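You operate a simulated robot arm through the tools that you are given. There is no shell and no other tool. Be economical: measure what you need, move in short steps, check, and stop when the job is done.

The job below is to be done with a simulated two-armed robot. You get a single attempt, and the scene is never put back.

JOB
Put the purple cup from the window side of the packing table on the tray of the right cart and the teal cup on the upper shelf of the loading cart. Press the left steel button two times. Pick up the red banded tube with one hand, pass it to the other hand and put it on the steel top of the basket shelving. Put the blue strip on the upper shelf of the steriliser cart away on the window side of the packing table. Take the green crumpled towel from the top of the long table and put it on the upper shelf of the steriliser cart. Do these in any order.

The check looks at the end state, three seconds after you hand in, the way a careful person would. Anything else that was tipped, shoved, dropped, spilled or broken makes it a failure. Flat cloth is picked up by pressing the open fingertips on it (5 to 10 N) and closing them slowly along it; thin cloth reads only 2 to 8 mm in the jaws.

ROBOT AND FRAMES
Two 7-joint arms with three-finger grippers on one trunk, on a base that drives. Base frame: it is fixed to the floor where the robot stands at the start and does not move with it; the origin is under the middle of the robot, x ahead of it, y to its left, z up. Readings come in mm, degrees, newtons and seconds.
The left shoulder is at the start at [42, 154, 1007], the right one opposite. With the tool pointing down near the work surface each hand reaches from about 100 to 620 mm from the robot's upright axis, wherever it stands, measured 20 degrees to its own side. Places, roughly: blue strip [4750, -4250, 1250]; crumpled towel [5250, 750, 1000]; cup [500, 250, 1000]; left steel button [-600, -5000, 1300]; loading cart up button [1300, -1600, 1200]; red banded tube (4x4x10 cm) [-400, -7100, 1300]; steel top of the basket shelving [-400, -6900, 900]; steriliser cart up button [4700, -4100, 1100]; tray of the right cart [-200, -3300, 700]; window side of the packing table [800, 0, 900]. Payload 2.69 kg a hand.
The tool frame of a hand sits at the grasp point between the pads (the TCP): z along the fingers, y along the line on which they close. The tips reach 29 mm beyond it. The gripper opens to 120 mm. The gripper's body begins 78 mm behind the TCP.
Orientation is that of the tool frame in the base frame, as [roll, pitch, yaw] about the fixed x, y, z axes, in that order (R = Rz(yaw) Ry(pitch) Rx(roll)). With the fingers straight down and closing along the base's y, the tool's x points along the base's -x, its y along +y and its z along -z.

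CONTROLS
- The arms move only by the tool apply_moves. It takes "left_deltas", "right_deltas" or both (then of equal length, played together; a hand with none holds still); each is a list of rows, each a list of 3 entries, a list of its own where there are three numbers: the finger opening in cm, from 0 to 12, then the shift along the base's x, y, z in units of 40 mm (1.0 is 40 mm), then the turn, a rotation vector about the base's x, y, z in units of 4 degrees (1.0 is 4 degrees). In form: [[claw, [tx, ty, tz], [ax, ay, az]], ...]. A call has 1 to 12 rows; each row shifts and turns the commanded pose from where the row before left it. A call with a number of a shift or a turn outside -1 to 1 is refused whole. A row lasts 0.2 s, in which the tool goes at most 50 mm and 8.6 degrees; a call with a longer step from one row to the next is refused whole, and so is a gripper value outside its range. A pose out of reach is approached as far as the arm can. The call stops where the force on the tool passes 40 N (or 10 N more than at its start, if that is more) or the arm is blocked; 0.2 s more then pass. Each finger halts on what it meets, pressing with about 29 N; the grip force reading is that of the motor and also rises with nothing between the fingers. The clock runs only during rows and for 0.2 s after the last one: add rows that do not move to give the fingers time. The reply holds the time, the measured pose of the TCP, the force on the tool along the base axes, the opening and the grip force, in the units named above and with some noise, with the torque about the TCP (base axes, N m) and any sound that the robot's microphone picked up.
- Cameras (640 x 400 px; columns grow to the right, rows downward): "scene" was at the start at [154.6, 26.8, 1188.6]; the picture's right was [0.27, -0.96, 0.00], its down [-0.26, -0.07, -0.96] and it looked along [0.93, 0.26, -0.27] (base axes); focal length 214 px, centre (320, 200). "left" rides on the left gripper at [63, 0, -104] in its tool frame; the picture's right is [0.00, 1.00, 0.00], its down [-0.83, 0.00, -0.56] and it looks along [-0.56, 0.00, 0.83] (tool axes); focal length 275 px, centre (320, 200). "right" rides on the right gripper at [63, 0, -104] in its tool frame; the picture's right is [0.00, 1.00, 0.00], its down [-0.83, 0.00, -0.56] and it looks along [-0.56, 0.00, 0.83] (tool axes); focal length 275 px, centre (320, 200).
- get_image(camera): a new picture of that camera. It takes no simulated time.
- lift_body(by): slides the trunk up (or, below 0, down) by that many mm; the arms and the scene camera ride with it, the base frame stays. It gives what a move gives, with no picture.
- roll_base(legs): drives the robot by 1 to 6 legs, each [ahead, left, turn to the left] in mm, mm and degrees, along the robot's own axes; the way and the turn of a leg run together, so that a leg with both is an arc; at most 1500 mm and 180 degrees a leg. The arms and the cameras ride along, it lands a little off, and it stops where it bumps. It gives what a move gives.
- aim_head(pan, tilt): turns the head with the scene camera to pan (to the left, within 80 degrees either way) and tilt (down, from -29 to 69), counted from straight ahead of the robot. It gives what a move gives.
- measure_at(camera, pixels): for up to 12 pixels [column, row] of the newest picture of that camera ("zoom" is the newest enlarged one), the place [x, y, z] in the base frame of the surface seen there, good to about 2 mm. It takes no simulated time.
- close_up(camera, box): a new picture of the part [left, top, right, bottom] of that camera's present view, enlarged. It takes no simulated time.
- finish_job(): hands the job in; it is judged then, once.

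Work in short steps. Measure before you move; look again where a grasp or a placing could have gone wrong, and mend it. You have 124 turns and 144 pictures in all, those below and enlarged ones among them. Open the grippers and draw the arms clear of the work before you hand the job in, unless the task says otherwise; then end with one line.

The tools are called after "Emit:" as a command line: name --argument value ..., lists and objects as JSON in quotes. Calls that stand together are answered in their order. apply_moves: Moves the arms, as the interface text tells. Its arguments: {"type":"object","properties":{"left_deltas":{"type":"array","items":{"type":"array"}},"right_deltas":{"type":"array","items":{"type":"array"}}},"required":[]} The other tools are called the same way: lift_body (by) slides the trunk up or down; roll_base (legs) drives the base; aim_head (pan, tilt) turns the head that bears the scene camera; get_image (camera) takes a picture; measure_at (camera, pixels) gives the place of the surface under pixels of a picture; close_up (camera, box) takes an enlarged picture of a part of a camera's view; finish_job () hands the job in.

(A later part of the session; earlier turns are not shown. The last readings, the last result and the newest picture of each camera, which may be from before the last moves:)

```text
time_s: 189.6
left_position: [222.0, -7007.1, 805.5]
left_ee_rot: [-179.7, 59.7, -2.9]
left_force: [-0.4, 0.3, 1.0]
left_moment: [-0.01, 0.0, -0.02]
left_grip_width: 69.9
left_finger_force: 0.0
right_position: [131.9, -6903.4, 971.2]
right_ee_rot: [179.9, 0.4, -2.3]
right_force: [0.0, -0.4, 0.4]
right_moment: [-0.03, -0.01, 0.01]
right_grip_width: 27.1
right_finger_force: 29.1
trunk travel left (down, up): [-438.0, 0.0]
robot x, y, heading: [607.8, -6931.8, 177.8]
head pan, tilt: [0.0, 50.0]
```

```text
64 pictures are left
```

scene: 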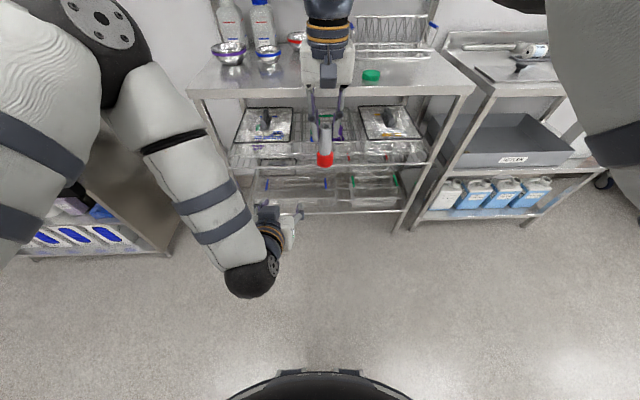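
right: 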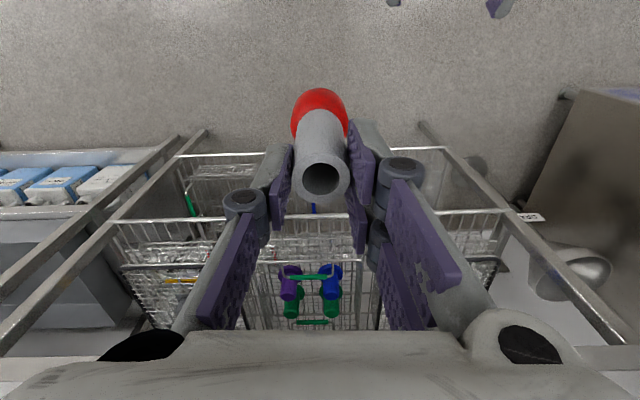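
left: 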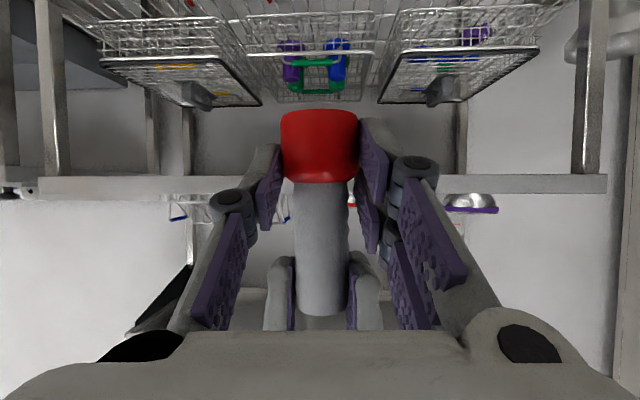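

Handover done. I raise the right hand with the tube to its own side, and lift the left hand above table height while turning it back toward straight down.

Emit:
apply_moves --right_deltas '[[2, [0, 0.1, 0.5], [0, 0, 0]], [2, [0.1, 0.3, 0.5], [0, 0, 0]], [2, [0.3, 0.4, 0.5], [0, 0, 0]], [2, [0.3, 0.3, 0.4], [0, 0, 0]], [2, [0.3, 0, 0.2], [0, 0, 0]], [2, [0, 0, 0], [0, 0, 0]], [2, [0, 0, 0], [0, 0, 0]], [2, [0, 0, 0], [0, 0, 0]], [2, [0, 0, 0], [0, 0, 0]], [2, [0, 0, 0], [0, 0, 0]], [2, [0, 0, 0], [0, 0, 0]], [2, [0, 0, 0], [0, 0, 0]]]' --left_deltas '[[7, [0, -0.1, 0.62], [0, -1, 0]], [7, [0, -0.1, 0.62], [0, -1, 0]], [7, [0, -0.1, 0.62], [0, -1, 0]], [7, [0, -0.1, 0.62], [0, -1, 0]], [7, [0, -0.1, 0.62], [0, -1, 0]], [7, [0, -0.1, 0.62], [0, -1, 0]], [7, [0, -0.1, 0.62], [0, -1, 0]], [7, [0, -0.1, 0.62], [0, -1, 0]], [4, [0, -0.1, 0.62], [0, -1, 0]], [2, [0, -0.1, 0.62], [0, -1, 0]], [0, [0, -0.1, 0.62], [0, -1, 0]], [0, [0, -0.1, 0.62], [0, -1, 0]]]'

Emit:
get_image --camera "scene"

Emit:
measure_at --camera "scene" --pixels '[[325, 166], [320, 158], [300, 75], [371, 75], [265, 55], [300, 88], [400, 85]]'

```text
time_s: 192.2
left_position: [223.9, -7056.1, 1103.3]
left_ee_rot: [-177.6, 11.7, -1.6]
left_force: [-0.2, -0.2, 0.7]
left_moment: [0.03, 0.02, -0.02]
left_grip_width: 0.0
left_finger_force: 27.9
right_position: [170.7, -6858.1, 1053.6]
right_ee_rot: [179.9, 0.4, -2.5]
right_force: [-0.4, 1.4, -1.4]
right_moment: [0.01, 0.01, -0.01]
right_grip_width: 27.1
right_finger_force: 28.2
trunk travel left (down, up): [-438.0, 0.0]
robot x, y, heading: [609.2, -6932.0, 177.6]
head pan, tilt: [0.0, 50.0]
```

```text
63 pictures are left
```

scene: 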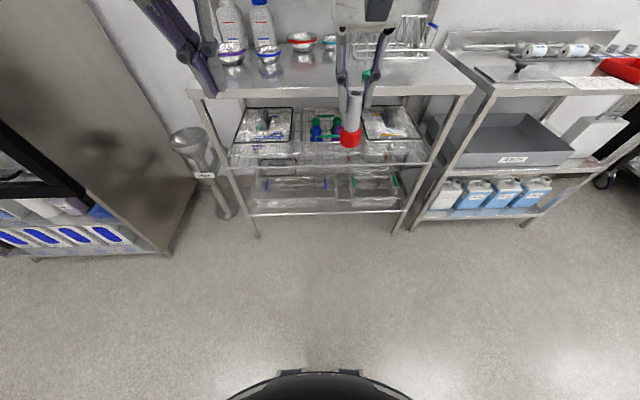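

```text
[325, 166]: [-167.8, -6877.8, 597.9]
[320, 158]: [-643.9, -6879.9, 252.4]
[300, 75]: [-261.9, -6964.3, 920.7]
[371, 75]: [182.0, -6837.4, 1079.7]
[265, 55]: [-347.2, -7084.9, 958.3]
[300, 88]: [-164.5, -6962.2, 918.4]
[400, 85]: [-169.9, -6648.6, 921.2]
```

Tube base clears the table by about 29 mm. I drive ahead 430 mm so the tube is over the free front of the steel top.

Emit:
roll_base --legs '[[430, 0, 0]]'

Emit:
get_image --camera "scene"

```text
time_s: 194.8
left_position: [-207.6, -7040.4, 1102.8]
left_ee_rot: [-177.6, 11.8, -1.7]
left_force: [-0.8, -0.3, 0.4]
left_moment: [0.0, -0.03, 0.02]
left_grip_width: 0.1
left_finger_force: 28.7
right_position: [-259.1, -6842.2, 1054.3]
right_ee_rot: [179.8, 0.4, -2.4]
right_force: [0.2, 0.2, -0.5]
right_moment: [-0.01, -0.01, -0.01]
right_grip_width: 27.1
right_finger_force: 28.5
trunk travel left (down, up): [-438.0, 0.0]
robot x, y, heading: [179.6, -6914.5, 178.0]
head pan, tilt: [0.0, 50.0]
```

```text
62 pictures are left
```

scene: 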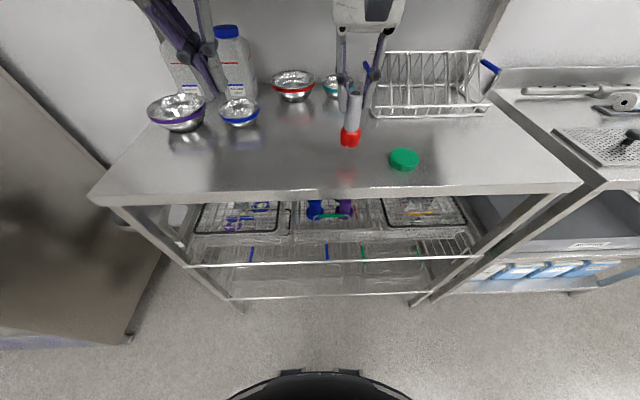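

The tube hovers over a clear spot between the bowls and the green cap. I lower it until it touches.

Emit:
apply_moves --right_deltas '[[2, [0, 0, -0.35], [0, 0, 0]], [2, [0, 0, -0.15], [0, 0, 0]], [2, [0, 0, -0.08], [0, 0, 0]], [2, [0, 0, -0.06], [0, 0, 0]], [2, [0, 0, 0], [0, 0, 0]]]'

Emit:
close_up --camera "scene" --box '[300, 60, 420, 190]'

```text
time_s: 196.0
left_position: [-206.1, -7040.4, 1103.7]
left_ee_rot: [-177.6, 11.8, -1.6]
left_force: [-0.1, -0.2, -0.6]
left_moment: [0.02, -0.01, -0.03]
left_grip_width: 0.0
left_finger_force: 28.4
right_position: [-259.5, -6842.1, 1027.9]
right_ee_rot: [179.9, 0.5, -2.4]
right_force: [-0.5, 1.0, -0.3]
right_moment: [-0.01, -0.02, 0.0]
right_grip_width: 27.1
right_finger_force: 29.0
trunk travel left (down, up): [-438.0, 0.0]
robot x, y, heading: [176.9, -6914.5, 178.1]
head pan, tilt: [0.0, 50.0]
```

```text
3.08 times, centred on (360, 125) of scene
```

zoom: 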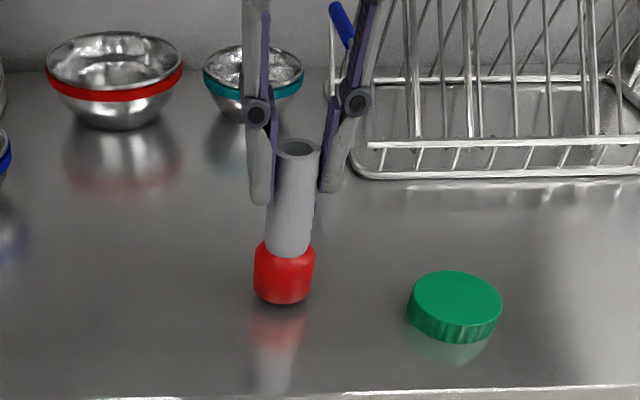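

Nearly down, no contact yet. I lower in 1.5 mm steps.

Emit:
apply_moves --right_deltas '[[2, [0, 0, -0.04], [0, 0, 0]], [2, [0, 0, -0.04], [0, 0, 0]], [2, [0, 0, -0.04], [0, 0, 0]], [2, [0, 0, 0], [0, 0, 0]]]'

```text
time_s: 197.0
left_position: [-206.8, -7039.2, 1104.8]
left_ee_rot: [-177.7, 11.8, -1.6]
left_force: [-0.8, 0.3, 0.2]
left_moment: [-0.01, 0.0, -0.04]
left_grip_width: 0.0
left_finger_force: 28.8
right_position: [-260.5, -6840.0, 1022.9]
right_ee_rot: [179.9, 0.4, -2.3]
right_force: [0.7, -0.1, -0.4]
right_moment: [0.02, 0.0, -0.01]
right_grip_width: 27.4
right_finger_force: 29.1
trunk travel left (down, up): [-438.0, 0.0]
robot x, y, heading: [176.6, -6917.3, 177.7]
head pan, tilt: [0.0, 50.0]
```

Still free; three more small steps.

Emit:
apply_moves --right_deltas '[[2, [0, 0, -0.05], [0, 0, 0]], [2, [0, 0, -0.05], [0, 0, 0]], [2, [0, 0, -0.05], [0, 0, 0]], [2, [0, 0, 0], [0, 0, 0]]]'

```text
time_s: 198.0
left_position: [-204.4, -7039.3, 1104.8]
left_ee_rot: [-177.5, 11.9, -1.6]
left_force: [-0.4, 0.2, 1.4]
left_moment: [-0.01, -0.03, -0.02]
left_grip_width: 0.0
left_finger_force: 28.5
right_position: [-258.9, -6841.4, 1019.7]
right_ee_rot: [179.9, 0.9, -2.4]
right_force: [1.0, -0.2, 21.8]
right_moment: [-0.08, 0.16, -0.02]
right_grip_width: 27.0
right_finger_force: 29.0
trunk travel left (down, up): [-438.0, 0.0]
robot x, y, heading: [175.2, -6917.5, 177.7]
head pan, tilt: [0.0, 50.0]
```

Contact at 22 N. I ease off, open, lift and back the base out.

Emit:
apply_moves --right_deltas '[[2, [0, 0, 0.06], [0, 0, 0]], [3.2, [0, 0, 0], [0, 0, 0]], [4.5, [0, 0, 0], [0, 0, 0]], [7, [0, 0, 0], [0, 0, 0]], [7, [0, 0, 0.5], [0, 0, 0]], [7, [0.2, 0, 0.5], [0, 0, 0]]]'

Emit:
roll_base --legs '[[-500, 0, 0]]'

Emit:
aim_head --pan 0 --tilt 25

Emit:
get_image --camera "scene"

```text
time_s: 199.4
left_position: [-205.0, -7039.5, 1104.6]
left_ee_rot: [-177.6, 11.8, -1.6]
left_force: [-0.1, -0.4, -0.5]
left_moment: [-0.01, -0.01, 0.01]
left_grip_width: 0.1
left_finger_force: 28.1
right_position: [-250.3, -6841.4, 1060.0]
right_ee_rot: [179.8, 0.4, -2.4]
right_force: [-0.4, -0.5, 0.2]
right_moment: [0.0, 0.02, 0.0]
right_grip_width: 70.0
right_finger_force: 0.0
trunk travel left (down, up): [-438.0, 0.0]
robot x, y, heading: [180.2, -6919.3, 177.8]
head pan, tilt: [0.0, 50.0]
```

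```text
time_s: 202.4
left_position: [298.2, -7060.0, 1104.3]
left_ee_rot: [-177.6, 11.9, -1.1]
left_force: [0.5, 0.3, 0.9]
left_moment: [-0.02, -0.02, 0.0]
left_grip_width: 0.0
left_finger_force: 28.7
right_position: [253.3, -6862.1, 1059.9]
right_ee_rot: [179.9, 0.4, -1.7]
right_force: [0.0, -0.3, -0.6]
right_moment: [0.0, 0.01, 0.0]
right_grip_width: 70.2
right_finger_force: 0.0
trunk travel left (down, up): [-438.0, 0.0]
robot x, y, heading: [682.8, -6935.5, 178.5]
head pan, tilt: [0.0, 50.0]
```

```text
time_s: 203.3
left_position: [297.4, -7059.7, 1103.3]
left_ee_rot: [-177.6, 11.8, -1.0]
left_force: [-0.3, -0.3, 0.0]
left_moment: [-0.02, -0.01, 0.0]
left_grip_width: 0.2
left_finger_force: 28.6
right_position: [252.5, -6862.6, 1060.0]
right_ee_rot: [179.8, 0.3, -1.7]
right_force: [-0.1, -0.3, -0.1]
right_moment: [0.01, -0.02, -0.01]
right_grip_width: 70.1
right_finger_force: 0.0
trunk travel left (down, up): [-438.0, 0.0]
robot x, y, heading: [680.1, -6930.2, 178.5]
head pan, tilt: [0.0, 25.0]
```

```text
60 pictures are left
```

scene: 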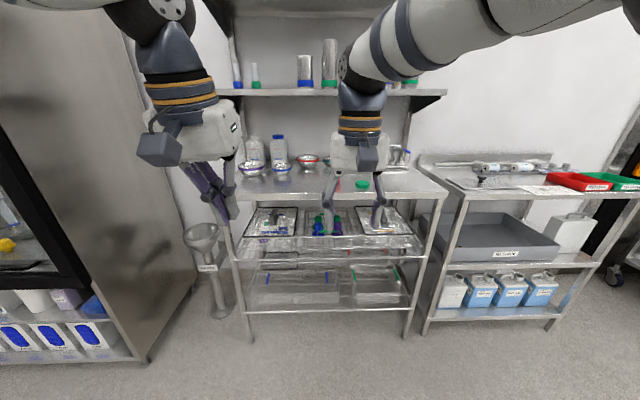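

The tube was released on the steel top (hand hides it; I'll check as I turn). Next comes the towel at the long table. I turn right toward the room and look.

Emit:
roll_base --legs '[[-150, 0, 0], [0, 0, -40]]'

Emit:
aim_head --pan 45 --tilt 20

Emit:
close_up --camera "scene" --box '[160, 60, 480, 260]'

Emit:
roll_base --legs '[[0, 0, -76]]'

Emit:
aim_head --pan 0 --tilt 10

Emit:
get_image --camera "scene"

```text
time_s: 206.5
left_position: [458.1, -6782.8, 1103.6]
left_ee_rot: [-177.6, 11.8, -41.9]
left_force: [-0.3, -0.6, -0.6]
left_moment: [0.03, 0.02, 0.02]
left_grip_width: 0.0
left_finger_force: 28.6
right_position: [552.8, -6602.0, 1060.9]
right_ee_rot: [179.8, 0.4, -42.7]
right_force: [1.5, -0.1, 0.0]
right_moment: [0.04, -0.01, 0.02]
right_grip_width: 70.0
right_finger_force: 0.0
trunk travel left (down, up): [-438.0, 0.0]
robot x, y, heading: [829.0, -6940.6, 137.3]
head pan, tilt: [0.0, 25.0]
```

```text
time_s: 207.7
left_position: [458.3, -6782.7, 1103.6]
left_ee_rot: [-177.5, 11.7, -41.9]
left_force: [0.8, 0.0, -0.6]
left_moment: [-0.02, -0.03, 0.01]
left_grip_width: 0.1
left_finger_force: 28.1
right_position: [552.6, -6602.8, 1058.8]
right_ee_rot: [179.9, 0.5, -42.7]
right_force: [-0.3, 0.1, -0.9]
right_moment: [0.01, -0.02, 0.01]
right_grip_width: 69.8
right_finger_force: 0.0
trunk travel left (down, up): [-438.0, 0.0]
robot x, y, heading: [833.7, -6938.0, 137.5]
head pan, tilt: [45.0, 20.0]
```

```text
2.00 times, centred on (320, 160) of scene
```

zoom: 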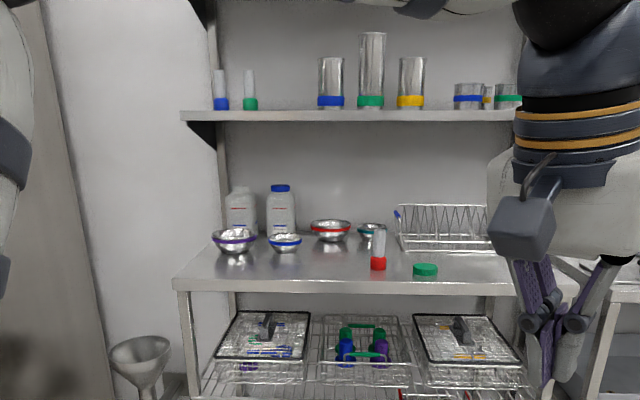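

```text
time_s: 211.3
left_position: [885.6, -6536.7, 1103.0]
left_ee_rot: [-177.7, 11.8, -117.1]
left_force: [0.3, 0.4, -0.6]
left_moment: [0.01, -0.01, -0.03]
left_grip_width: 0.2
left_finger_force: 29.1
right_position: [1082.8, -6581.3, 1059.6]
right_ee_rot: [179.9, 0.5, -117.9]
right_force: [0.3, -0.3, 0.7]
right_moment: [0.01, -0.02, 0.0]
right_grip_width: 69.7
right_finger_force: 0.1
trunk travel left (down, up): [-438.0, 0.0]
robot x, y, heading: [832.0, -6937.9, 62.4]
head pan, tilt: [45.0, 20.0]
```

```text
time_s: 212.4
left_position: [884.5, -6536.3, 1103.3]
left_ee_rot: [-177.7, 11.8, -117.0]
left_force: [0.5, 0.2, 0.1]
left_moment: [-0.01, 0.03, -0.01]
left_grip_width: 0.3
left_finger_force: 29.5
right_position: [1084.4, -6582.1, 1060.6]
right_ee_rot: [179.8, 0.4, -117.9]
right_force: [0.1, 0.3, 0.6]
right_moment: [0.0, 0.03, 0.01]
right_grip_width: 69.9
right_finger_force: 0.0
trunk travel left (down, up): [-438.0, 0.0]
robot x, y, heading: [832.6, -6935.9, 62.3]
head pan, tilt: [0.0, 10.0]
```

```text
58 pictures are left
```

scene: 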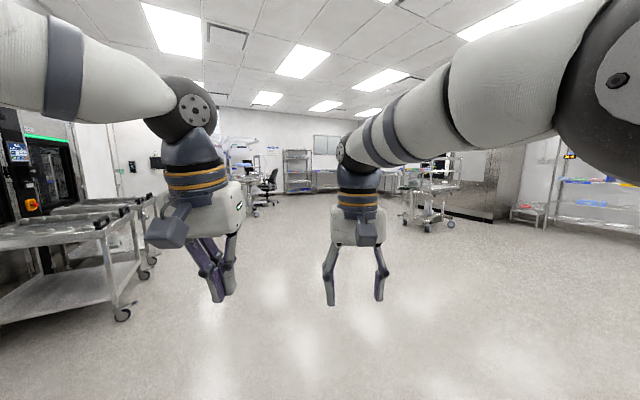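

The red tube stands upright on the steel top. The floor ahead is open; I drive three legs toward [2900, -2950] and look again.

Emit:
roll_base --legs '[[1500, 0, 0], [1500, 0, 0], [1400, 0, 0]]'

Emit:
get_image --camera "scene"

```text
time_s: 233.3
left_position: [3161.5, -2785.6, 1103.9]
left_ee_rot: [-177.6, 11.8, -124.0]
left_force: [0.8, 1.1, -0.3]
left_moment: [-0.01, 0.02, 0.0]
left_grip_width: 0.0
left_finger_force: 28.5
right_position: [3353.7, -2853.7, 1060.6]
right_ee_rot: [179.9, 0.3, -124.9]
right_force: [0.0, -1.1, 1.4]
right_moment: [0.01, 0.01, -0.02]
right_grip_width: 69.9
right_finger_force: 0.1
trunk travel left (down, up): [-438.0, 0.0]
robot x, y, heading: [3058.4, -3174.9, 55.4]
head pan, tilt: [0.0, 10.0]
```

```text
57 pictures are left
```

scene: 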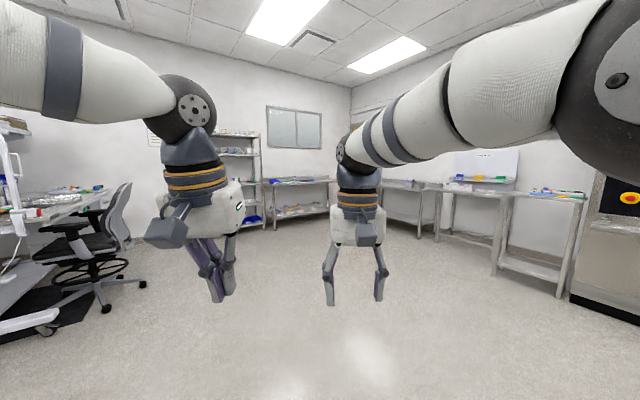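

I measure the benches and continue toward the long table.

Emit:
measure_at --camera "scene" --pixels '[[495, 272], [420, 235], [275, 225], [330, 210], [440, 192], [395, 185], [300, 182], [560, 295], [110, 300], [425, 190]]'

Emit:
close_up --camera "scene" --box '[230, 130, 600, 300]'

```text
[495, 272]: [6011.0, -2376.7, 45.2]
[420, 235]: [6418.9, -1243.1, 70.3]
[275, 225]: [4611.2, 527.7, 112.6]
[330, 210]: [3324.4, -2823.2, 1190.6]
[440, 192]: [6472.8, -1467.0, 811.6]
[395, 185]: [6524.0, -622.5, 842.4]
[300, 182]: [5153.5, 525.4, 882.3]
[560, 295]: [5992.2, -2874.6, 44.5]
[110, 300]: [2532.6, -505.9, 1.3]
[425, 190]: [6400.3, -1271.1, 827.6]
```

```text
1.73 times, centred on (415, 215) of scene
```

zoom: 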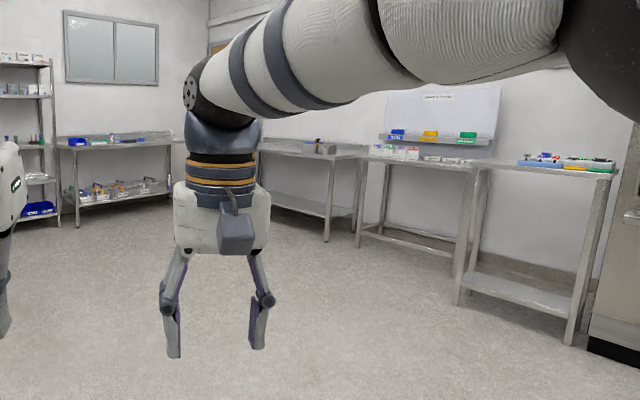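

The long table's front edge is at y 525, top z 882. I drive straight there, then turn to face it.

Emit:
roll_base --legs '[[1500, 0, 0], [1500, 0, 0], [300, 0, 0]]'

Emit:
get_image --camera "scene"

```text
time_s: 249.1
left_position: [5006.9, -147.1, 1103.0]
left_ee_rot: [-177.6, 11.8, -125.8]
left_force: [0.0, 0.2, 0.2]
left_moment: [-0.03, 0.02, -0.02]
left_grip_width: 0.0
left_finger_force: 28.6
right_position: [5196.7, -224.7, 1060.2]
right_ee_rot: [179.9, 0.4, -126.6]
right_force: [-0.6, -0.6, 0.6]
right_moment: [-0.02, -0.02, -0.02]
right_grip_width: 70.0
right_finger_force: 0.1
trunk travel left (down, up): [-438.0, 0.0]
robot x, y, heading: [4898.9, -534.9, 53.5]
head pan, tilt: [0.0, 10.0]
```

```text
55 pictures are left
```

scene: 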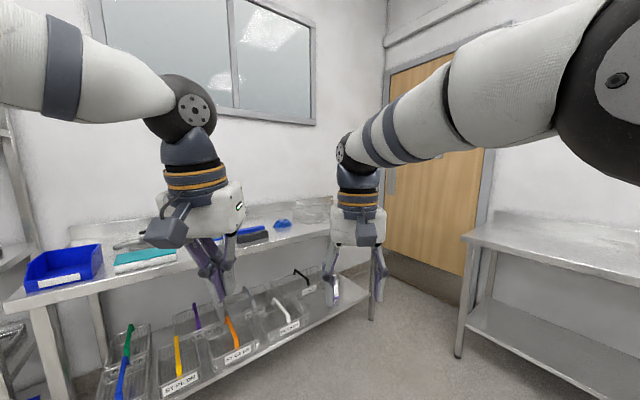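

I turn to face the table squarely and look for the green crumpled towel.

Emit:
roll_base --legs '[[0, 0, 36.5]]'

Emit:
aim_head --pan 0 --tilt 22

Emit:
get_image --camera "scene"

```text
time_s: 251.2
left_position: [4752.8, -159.7, 1103.0]
left_ee_rot: [-177.7, 11.7, -88.8]
left_force: [-0.7, 0.4, 0.0]
left_moment: [0.0, -0.01, -0.01]
left_grip_width: 0.3
left_finger_force: 28.5
right_position: [4949.9, -104.9, 1060.0]
right_ee_rot: [180.0, 0.4, -89.8]
right_force: [0.8, -0.5, 0.4]
right_moment: [0.03, 0.02, -0.01]
right_grip_width: 70.2
right_finger_force: 0.1
trunk travel left (down, up): [-438.0, 0.0]
robot x, y, heading: [4892.2, -532.7, 90.8]
head pan, tilt: [0.0, 10.0]
```

```text
time_s: 252.0
left_position: [4751.6, -158.4, 1102.6]
left_ee_rot: [-177.6, 11.9, -88.9]
left_force: [-0.7, -0.1, 0.2]
left_moment: [-0.01, 0.02, 0.04]
left_grip_width: 0.0
left_finger_force: 29.1
right_position: [4949.2, -104.4, 1059.3]
right_ee_rot: [180.0, 0.3, -89.7]
right_force: [-0.4, -0.6, -0.1]
right_moment: [-0.03, -0.01, 0.02]
right_grip_width: 70.0
right_finger_force: 0.1
trunk travel left (down, up): [-438.0, 0.0]
robot x, y, heading: [4897.2, -537.2, 90.4]
head pan, tilt: [0.0, 22.0]
```

```text
54 pictures are left
```

scene: 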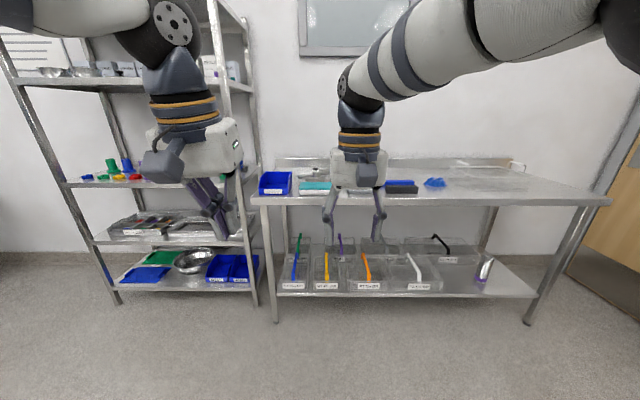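

The right hand hides the middle of the table. I strafe right 330 mm, approach 250 mm, and zoom on the tabletop.

Emit:
roll_base --legs '[[250, -330, 0]]'

Emit:
aim_head --pan 10 --tilt 30

Emit:
get_image --camera "scene"

```text
time_s: 255.1
left_position: [5080.4, 86.7, 1103.5]
left_ee_rot: [-177.7, 11.8, -89.1]
left_force: [0.9, 0.4, 0.1]
left_moment: [-0.03, 0.01, 0.01]
left_grip_width: 0.0
left_finger_force: 28.4
right_position: [5277.0, 139.7, 1059.6]
right_ee_rot: [180.0, 0.5, -89.8]
right_force: [0.0, 1.1, 0.9]
right_moment: [0.02, 0.01, -0.03]
right_grip_width: 70.0
right_finger_force: 0.1
trunk travel left (down, up): [-438.0, 0.0]
robot x, y, heading: [5218.8, -288.0, 90.2]
head pan, tilt: [0.0, 22.0]
```

```text
time_s: 255.8
left_position: [5080.5, 87.7, 1105.4]
left_ee_rot: [-177.5, 11.8, -89.2]
left_force: [0.0, -0.1, -0.8]
left_moment: [0.0, 0.0, -0.01]
left_grip_width: 0.0
left_finger_force: 27.8
right_position: [5277.0, 140.1, 1059.9]
right_ee_rot: [179.8, 0.4, -89.9]
right_force: [0.5, -0.9, 0.5]
right_moment: [0.02, 0.01, 0.0]
right_grip_width: 70.1
right_finger_force: 0.0
trunk travel left (down, up): [-438.0, 0.0]
robot x, y, heading: [5220.3, -294.0, 90.3]
head pan, tilt: [10.0, 30.0]
```

```text
53 pictures are left
```

scene: 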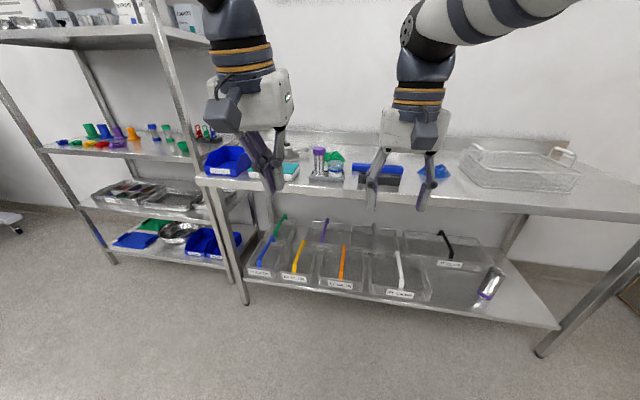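

Emit:
close_up --camera "scene" --box '[200, 120, 460, 220]'

```text
2.46 times, centred on (330, 170) of scene
```

zoom: 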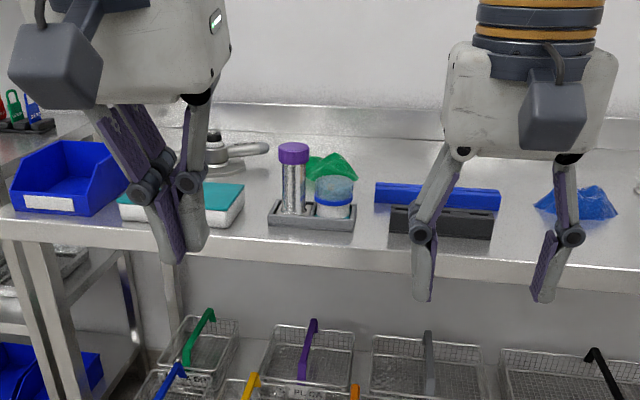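

The green crumpled towel sits behind a tray holding a purple-capped tube and a beaker, at zoom (335,165). I measure it and the neighbours.

Emit:
measure_at --camera "zoom" --pixels '[[325, 163], [345, 165], [333, 156], [312, 178], [352, 178], [293, 152], [335, 185], [335, 205], [270, 225], [440, 195], [230, 150], [360, 150]]'

```text
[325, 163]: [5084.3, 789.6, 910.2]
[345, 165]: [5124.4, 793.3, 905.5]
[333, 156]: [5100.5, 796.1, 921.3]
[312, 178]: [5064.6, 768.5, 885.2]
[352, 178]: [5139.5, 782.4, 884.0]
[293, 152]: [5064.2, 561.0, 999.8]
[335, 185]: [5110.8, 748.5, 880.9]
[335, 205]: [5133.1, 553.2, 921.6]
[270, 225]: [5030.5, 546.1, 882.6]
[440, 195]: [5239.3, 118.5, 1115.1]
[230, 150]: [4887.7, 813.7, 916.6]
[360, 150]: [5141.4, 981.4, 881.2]
```

Towel centre is about [5100, 805], top z 921, behind the tray's tube (top z 1000 at y 561). The left hand can reach over it, tilted forward. I advance 480 mm with both hands high.

Emit:
apply_moves --left_deltas '[[4, [0, 0, 0.1], [1, 0, 0]], [8, [0, 0, 0.1], [1, 0, 0]], [10, [0, 0, 0.1], [1, 0, 0]], [10, [0, 0, 0.1], [1, 0, 0]]]'

Emit:
roll_base --legs '[[480, 0, 0]]'

Emit:
aim_head --pan 15 --tilt 35

Emit:
get_image --camera "scene"

Emit:
get_image --camera "left"

```text
time_s: 256.8
left_position: [5080.3, 87.1, 1119.2]
left_ee_rot: [-177.1, 28.0, -89.0]
left_force: [0.3, -0.1, -1.1]
left_moment: [0.0, 0.01, -0.01]
left_grip_width: 100.1
left_finger_force: 0.1
right_position: [5276.6, 140.6, 1059.2]
right_ee_rot: [179.9, 0.4, -89.9]
right_force: [0.3, 0.8, -0.3]
right_moment: [-0.03, -0.03, -0.04]
right_grip_width: 69.9
right_finger_force: 0.1
trunk travel left (down, up): [-438.0, 0.0]
robot x, y, heading: [5217.8, -292.1, 90.2]
head pan, tilt: [10.0, 30.0]
```

```text
time_s: 259.6
left_position: [5075.9, 564.2, 1119.2]
left_ee_rot: [-177.3, 27.9, -88.9]
left_force: [1.3, -0.8, 0.3]
left_moment: [-0.01, -0.01, 0.01]
left_grip_width: 99.9
left_finger_force: 0.0
right_position: [5272.3, 617.2, 1059.5]
right_ee_rot: [179.8, 0.4, -89.8]
right_force: [0.3, 0.8, -0.4]
right_moment: [-0.01, 0.01, -0.01]
right_grip_width: 70.1
right_finger_force: 0.0
trunk travel left (down, up): [-438.0, 0.0]
robot x, y, heading: [5215.4, 185.2, 90.6]
head pan, tilt: [10.0, 30.0]
```

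```text
time_s: 260.3
left_position: [5077.0, 564.0, 1118.5]
left_ee_rot: [-177.3, 27.8, -89.0]
left_force: [0.6, -0.2, -0.3]
left_moment: [0.03, 0.03, 0.0]
left_grip_width: 100.1
left_finger_force: 0.0
right_position: [5272.8, 617.3, 1059.4]
right_ee_rot: [179.9, 0.4, -89.9]
right_force: [0.5, -0.3, -0.5]
right_moment: [-0.01, -0.01, 0.02]
right_grip_width: 70.2
right_finger_force: 0.0
trunk travel left (down, up): [-438.0, 0.0]
robot x, y, heading: [5217.5, 183.4, 90.6]
head pan, tilt: [15.0, 35.0]
```

```text
51 pictures are left
```

scene: 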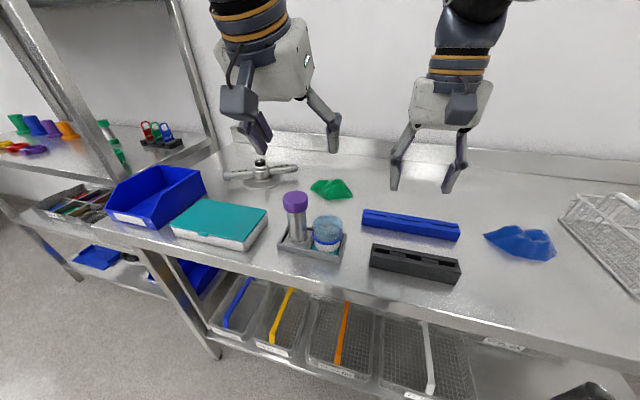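

```text
50 pictures are left
```

left: 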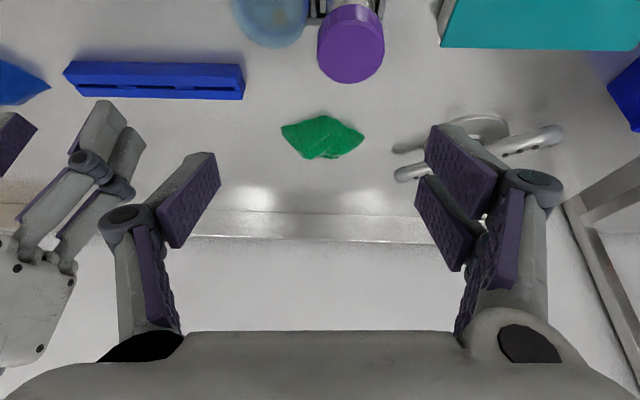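

Now the towel is in clear view, at (331,188) in the scene and (323,137) in the left camera. I measure its extents and the metal handle to its left.

Emit:
measure_at --camera "scene" --pixels '[[312, 187], [331, 182], [352, 192], [330, 198], [297, 168], [278, 182], [365, 215], [440, 240], [296, 197]]'

Emit:
measure_at --camera "left" --pixels '[[284, 128], [362, 137], [323, 115], [320, 157], [330, 135], [400, 150], [400, 175]]'

```text
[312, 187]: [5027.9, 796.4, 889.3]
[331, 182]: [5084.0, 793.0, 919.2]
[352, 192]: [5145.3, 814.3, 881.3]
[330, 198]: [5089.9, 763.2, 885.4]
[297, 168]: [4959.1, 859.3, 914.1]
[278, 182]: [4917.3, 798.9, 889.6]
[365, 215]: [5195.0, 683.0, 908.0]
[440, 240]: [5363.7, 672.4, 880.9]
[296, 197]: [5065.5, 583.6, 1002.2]
```

```text
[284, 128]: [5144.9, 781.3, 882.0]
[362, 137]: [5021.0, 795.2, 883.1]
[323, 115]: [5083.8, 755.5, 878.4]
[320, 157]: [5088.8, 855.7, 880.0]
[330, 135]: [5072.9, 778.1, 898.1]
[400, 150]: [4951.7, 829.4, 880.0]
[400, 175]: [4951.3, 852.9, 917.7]
```

The towel spans x 5025–5145, y 755–830, peak [5084, 793, 919]. I reach over the tube, then come down around the peak with the jaws at 90 mm, stopping just above.

Emit:
apply_moves --left_deltas '[[10, [0.05, 0.9, 0], [0, 0, 0]], [9, [0.05, 0.9, 0], [0, 0, 0]], [9, [0.05, 0.9, 0], [0, 0, 0]], [9, [0.02, 0.9, -0.2], [0, 0, 0]], [9, [0, 0.4, -0.9], [0, 0, 0]], [9, [0, 0.4, -0.9], [0, 0, 0]], [9, [0, 0.4, -0.9], [0, 0, 0]], [9, [0, 0.35, -0.9], [0, 0, 0]], [9, [0, 0.35, -0.4], [0, 0, 0]]]'

Emit:
get_image --camera "left"

```text
time_s: 262.3
left_position: [5083.0, 782.4, 950.8]
left_ee_rot: [-177.3, 27.8, -88.9]
left_force: [0.2, 0.4, 0.4]
left_moment: [0.01, 0.0, 0.0]
left_grip_width: 89.7
left_finger_force: 0.1
right_position: [5273.4, 617.5, 1059.8]
right_ee_rot: [179.9, 0.4, -89.8]
right_force: [-0.4, -0.6, -0.1]
right_moment: [0.01, 0.01, 0.01]
right_grip_width: 69.6
right_finger_force: 0.0
trunk travel left (down, up): [-438.0, 0.0]
robot x, y, heading: [5217.5, 186.1, 90.3]
head pan, tilt: [15.0, 35.0]
```

```text
49 pictures are left
```

left: 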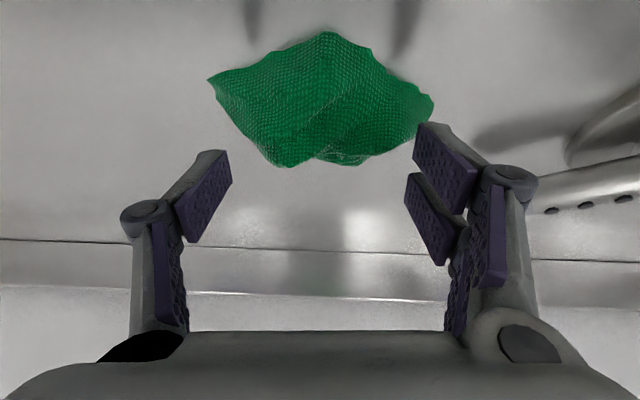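

I verify the towel's place against the fingertips in this view.

Emit:
measure_at --camera "left" --pixels '[[325, 90], [325, 40], [270, 155], [340, 160], [215, 85], [425, 105], [222, 160], [425, 135]]'

```text
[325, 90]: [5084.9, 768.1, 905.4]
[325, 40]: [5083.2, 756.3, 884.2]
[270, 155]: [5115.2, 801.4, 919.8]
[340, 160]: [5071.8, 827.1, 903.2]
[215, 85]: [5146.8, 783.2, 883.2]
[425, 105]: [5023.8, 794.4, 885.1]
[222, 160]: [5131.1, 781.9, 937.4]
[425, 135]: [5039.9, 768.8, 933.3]
```

Good: fingers straddle the towel's middle. I lower 34 mm and close slowly.

Emit:
apply_moves --left_deltas '[[9, [0, 0.2, -0.5], [0, 0, 0]], [9, [0, 0, -0.25], [0, 0, 0]], [9, [0, 0, -0.12], [0, 0, 0]], [7.5, [0, 0, 0], [0, 0, 0]], [6, [0, 0, 0], [0, 0, 0]], [4.5, [0, 0, 0], [0, 0, 0]], [3, [0, 0, 0], [0, 0, 0]], [1.5, [0, 0, 0], [0, 0, 0]], [0, [0, 0, 0], [0, 0, 0]], [0, [0, 0, 0], [0, 0, 0]]]'

Emit:
get_image --camera "left"

```text
time_s: 263.4
left_position: [5083.0, 790.4, 930.2]
left_ee_rot: [-177.2, 29.2, -89.0]
left_force: [-0.8, -12.2, 40.0]
left_moment: [-0.47, 1.32, 0.09]
left_grip_width: 88.1
left_finger_force: 28.0
right_position: [5272.9, 612.8, 1062.1]
right_ee_rot: [180.0, 0.7, -89.8]
right_force: [0.9, 0.0, 0.6]
right_moment: [0.01, 0.02, 0.01]
right_grip_width: 69.8
right_finger_force: 0.1
trunk travel left (down, up): [-438.0, 0.0]
robot x, y, heading: [5216.3, 184.1, 90.3]
head pan, tilt: [15.0, 35.0]
stopped in row 5 (left hand): the force on the tool passed its limit at 43 N (the readings are from after the stop); the commanded pose is now the measured one
```

```text
48 pictures are left
```

left: 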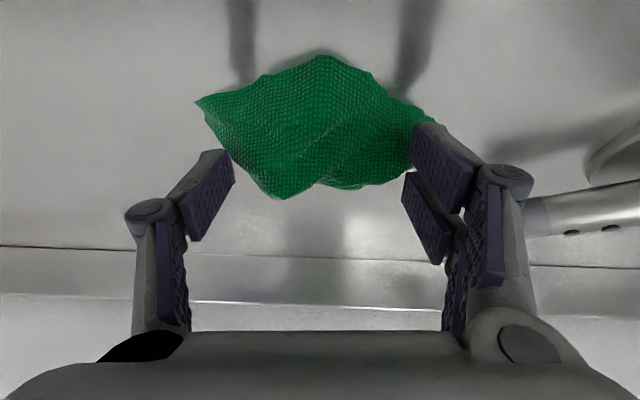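

The tips pressed the table at TCP z 930 (40 N). I rise 5 mm and close slowly.

Emit:
apply_moves --left_deltas '[[8.8, [0, 0, 0.13], [0, 0, 0]], [7.5, [0, 0, 0], [0, 0, 0]], [6, [0, 0, 0], [0, 0, 0]], [4.5, [0, 0, 0], [0, 0, 0]], [3, [0, 0, 0], [0, 0, 0]], [1.5, [0, 0, 0], [0, 0, 0]], [0, [0, 0, 0], [0, 0, 0]], [0, [0, 0, 0], [0, 0, 0]]]'

Emit:
get_image --camera "left"

```text
time_s: 264.9
left_position: [5083.0, 794.8, 934.6]
left_ee_rot: [-177.1, 29.4, -88.7]
left_force: [0.1, -3.7, 32.2]
left_moment: [0.5, -0.04, 0.0]
left_grip_width: 6.0
left_finger_force: 28.2
right_position: [5273.4, 615.7, 1060.6]
right_ee_rot: [179.9, 0.3, -89.7]
right_force: [-0.4, 0.8, 0.4]
right_moment: [-0.03, -0.03, 0.02]
right_grip_width: 69.8
right_finger_force: 0.1
trunk travel left (down, up): [-438.0, 0.0]
robot x, y, heading: [5219.5, 183.4, 90.8]
head pan, tilt: [15.0, 35.0]
stopped in row 7 (left hand): the force on the tool passed its limit at 51 N (the readings are from after the stop); the commanded pose is now the measured one
```

```text
47 pictures are left
```

left: 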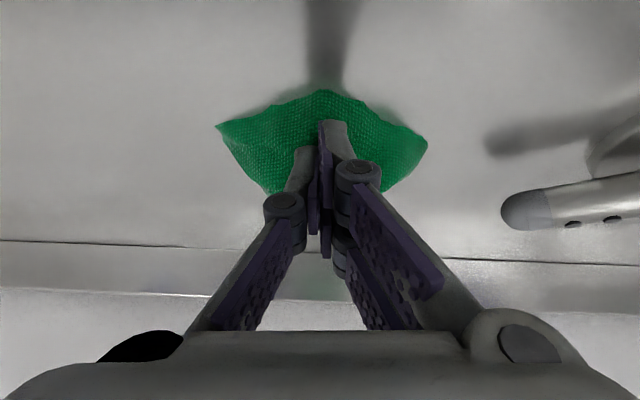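

Width 6.0 mm reads like cloth in the jaws. I finish closing and lift 100 mm to see.

Emit:
apply_moves --left_deltas '[[0, [0, 0, 0.1], [0, 0, 0]], [0, [0, 0, 0], [0, 0, 0]], [0, [0, 0, 0.5], [0, 0, 0]], [0, [0, 0, 0.9], [0, 0, 0]], [0, [0, 0, 0.9], [0, 0, 0]]]'

Emit:
get_image --camera "left"

Emit:
get_image --camera "scene"

```text
time_s: 266.1
left_position: [5081.4, 792.5, 1025.2]
left_ee_rot: [-177.3, 28.6, -88.9]
left_force: [-0.5, 0.0, 0.2]
left_moment: [0.0, 0.02, -0.06]
left_grip_width: 0.1
left_finger_force: 28.7
right_position: [5272.6, 617.3, 1059.8]
right_ee_rot: [179.9, 0.4, -89.9]
right_force: [0.6, -0.9, 1.0]
right_moment: [-0.04, 0.01, -0.01]
right_grip_width: 69.9
right_finger_force: 0.0
trunk travel left (down, up): [-438.0, 0.0]
robot x, y, heading: [5216.5, 184.1, 90.9]
head pan, tilt: [15.0, 35.0]
```

```text
46 pictures are left
```

left: 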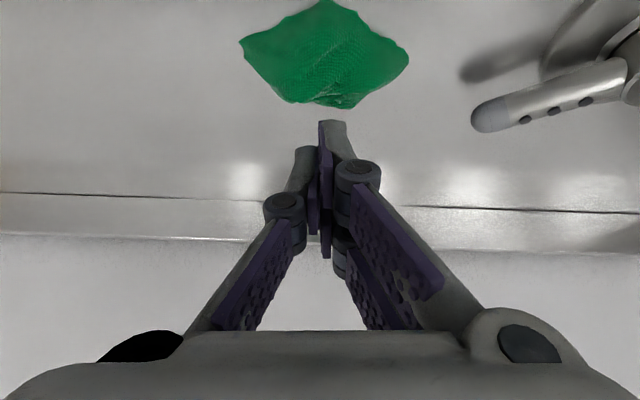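

```text
45 pictures are left
```

scene: 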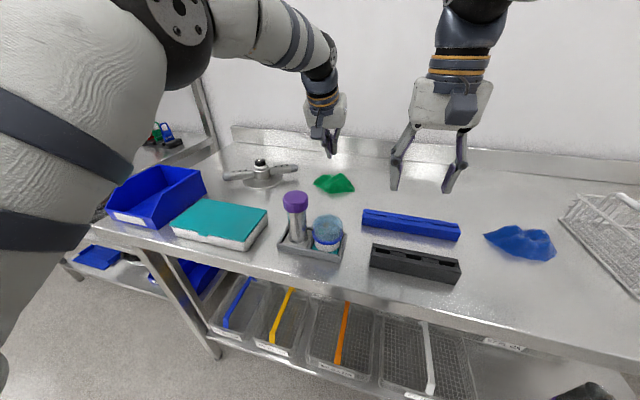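

The cloth slipped out: the tips had come down on top of the lump. I re-measure it and will straddle it with the jaws fully open, lower down.

Emit:
measure_at --camera "left" --pixels '[[242, 42], [408, 58], [325, 5], [335, 105], [325, 50], [300, 60], [360, 50], [280, 90], [380, 80]]'

```text
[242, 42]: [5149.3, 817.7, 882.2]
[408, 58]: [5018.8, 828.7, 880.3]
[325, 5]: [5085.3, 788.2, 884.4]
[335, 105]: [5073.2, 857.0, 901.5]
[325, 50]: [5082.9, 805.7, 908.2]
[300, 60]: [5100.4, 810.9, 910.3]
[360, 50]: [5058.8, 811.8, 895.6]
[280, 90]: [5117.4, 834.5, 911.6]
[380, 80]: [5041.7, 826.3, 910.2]
```

The towel now spans x 5018–5149, y 788–860 with ridges at z 911. I open fully to 120 mm, come down outside the ridges to near the table.

Emit:
apply_moves --left_deltas '[[6, [0.08, 0.3, 0], [0, 0, 0]], [12, [0, 0.28, 0], [0, 0, 0]], [12, [0, 0, -0.8], [0, 0, 0]], [12, [0, 0, -0.8], [0, 0, 0]], [12, [0, 0, -0.6], [0, 0, 0]], [12, [0, 0, -0.2], [0, 0, 0]]]'

Emit:
get_image --camera "left"

```text
time_s: 267.5
left_position: [5086.6, 815.6, 930.1]
left_ee_rot: [-177.0, 28.7, -88.8]
left_force: [-0.5, -0.1, 0.6]
left_moment: [-0.01, 0.01, 0.01]
left_grip_width: 119.8
left_finger_force: 0.1
right_position: [5272.4, 617.8, 1060.8]
right_ee_rot: [179.9, 0.4, -89.8]
right_force: [-0.6, 0.5, 0.1]
right_moment: [0.0, 0.0, -0.02]
right_grip_width: 70.0
right_finger_force: 0.2
trunk travel left (down, up): [-438.0, 0.0]
robot x, y, heading: [5215.4, 185.7, 90.2]
head pan, tilt: [15.0, 35.0]
```

```text
44 pictures are left
```

left: 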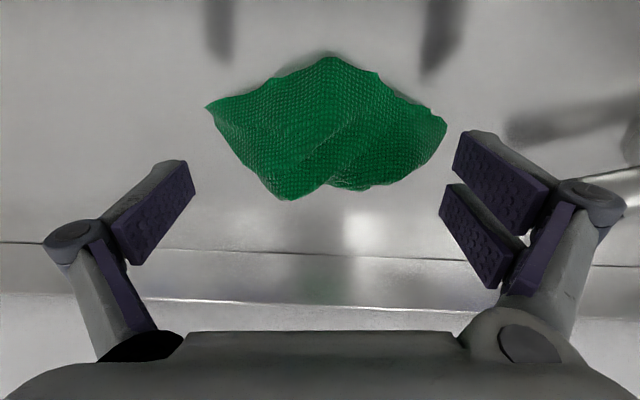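

The fingers now straddle the whole towel. I lower 13 mm and close slowly.

Emit:
apply_moves --left_deltas '[[12, [0, 0, -0.2], [0, 0, 0]], [12, [0, 0, -0.12], [0, 0, 0]], [10.5, [0, 0, 0], [0, 0, 0]], [9, [0, 0, 0], [0, 0, 0]], [7.5, [0, 0, 0], [0, 0, 0]], [6, [0, 0, 0], [0, 0, 0]], [4.5, [0, 0, 0], [0, 0, 0]], [3, [0, 0, 0], [0, 0, 0]], [1.5, [0, 0, 0], [0, 0, 0]], [0, [0, 0, 0], [0, 0, 0]], [0, [0, 0, 0], [0, 0, 0]]]'

Emit:
get_image --camera "left"

```text
time_s: 269.9
left_position: [5085.3, 815.7, 921.0]
left_ee_rot: [-177.1, 29.1, -88.8]
left_force: [-4.9, 1.9, 29.0]
left_moment: [0.11, -0.11, 0.0]
left_grip_width: 97.3
left_finger_force: 29.2
right_position: [5272.6, 615.7, 1060.4]
right_ee_rot: [179.9, 0.5, -89.9]
right_force: [0.2, 0.1, -0.7]
right_moment: [0.01, 0.01, 0.02]
right_grip_width: 70.1
right_finger_force: 0.0
trunk travel left (down, up): [-438.0, 0.0]
robot x, y, heading: [5221.1, 188.9, 90.6]
head pan, tilt: [15.0, 35.0]
```

```text
43 pictures are left
```

left: 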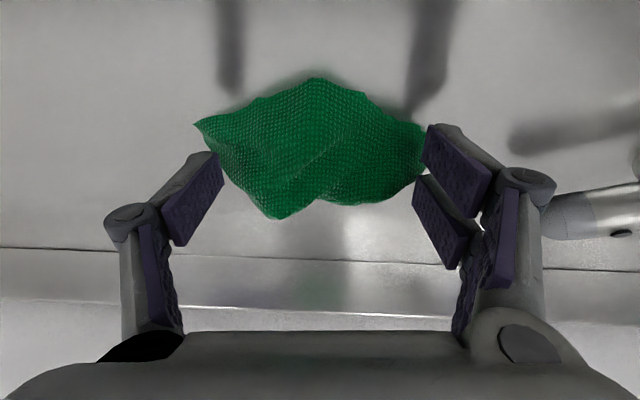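

The jaws hold the lump at 97 mm with 29 N. I lift gently and look.

Emit:
apply_moves --left_deltas '[[0, [0, 0, 0.2], [0, 0, 0]], [0, [0, 0, 0.4], [0, 0, 0]], [0, [0, 0, 0.6], [0, 0, 0]], [0, [0, 0, 0.8], [0, 0, 0]]]'

Emit:
get_image --camera "left"

```text
time_s: 270.9
left_position: [5082.9, 814.5, 996.8]
left_ee_rot: [-177.2, 28.5, -88.9]
left_force: [-0.4, 0.3, -0.5]
left_moment: [0.0, -0.01, 0.0]
left_grip_width: 0.0
left_finger_force: 28.4
right_position: [5274.4, 616.1, 1059.3]
right_ee_rot: [179.9, 0.4, -89.9]
right_force: [-0.1, -0.2, -0.1]
right_moment: [0.03, -0.01, -0.01]
right_grip_width: 69.9
right_finger_force: 0.1
trunk travel left (down, up): [-438.0, 0.0]
robot x, y, heading: [5219.9, 187.3, 90.8]
head pan, tilt: [15.0, 35.0]
```

```text
42 pictures are left
```

left: 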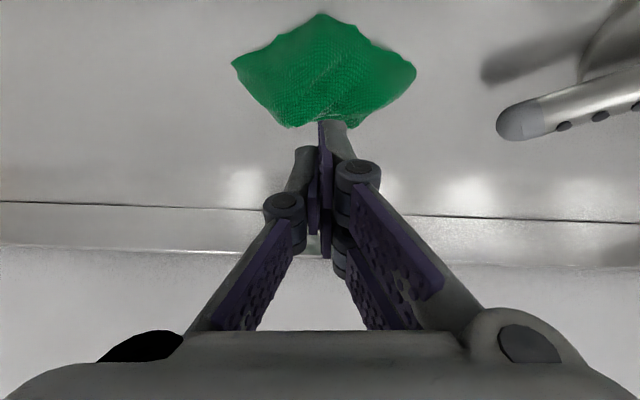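

It slipped off the slopes. The hint says to press lightly (5–10 N) and close slowly, so I'll pinch a ridge instead. I measure the lump's shape.

Emit:
close_up --camera "left" --box '[220, 0, 430, 135]'

Emit:
measure_at --camera "left" --pixels '[[260, 70], [280, 100], [285, 60], [300, 90], [310, 50], [325, 30], [330, 70], [325, 105], [350, 60], [360, 95], [380, 75], [400, 75]]'

```text
2.96 times, centred on (325, 68) of left
```

zoom: 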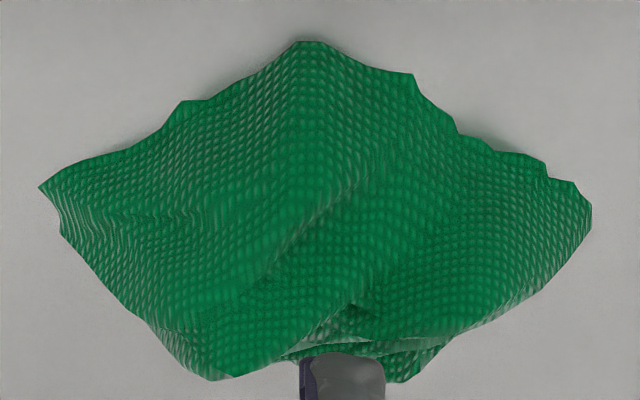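

```text
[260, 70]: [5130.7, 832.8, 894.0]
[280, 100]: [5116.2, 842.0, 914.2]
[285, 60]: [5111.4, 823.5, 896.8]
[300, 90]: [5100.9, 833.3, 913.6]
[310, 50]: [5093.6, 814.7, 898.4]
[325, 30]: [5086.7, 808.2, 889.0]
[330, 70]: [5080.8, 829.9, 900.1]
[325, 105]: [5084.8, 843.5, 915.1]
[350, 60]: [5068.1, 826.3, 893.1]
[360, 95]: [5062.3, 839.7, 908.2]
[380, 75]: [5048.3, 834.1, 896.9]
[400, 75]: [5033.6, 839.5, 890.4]
```

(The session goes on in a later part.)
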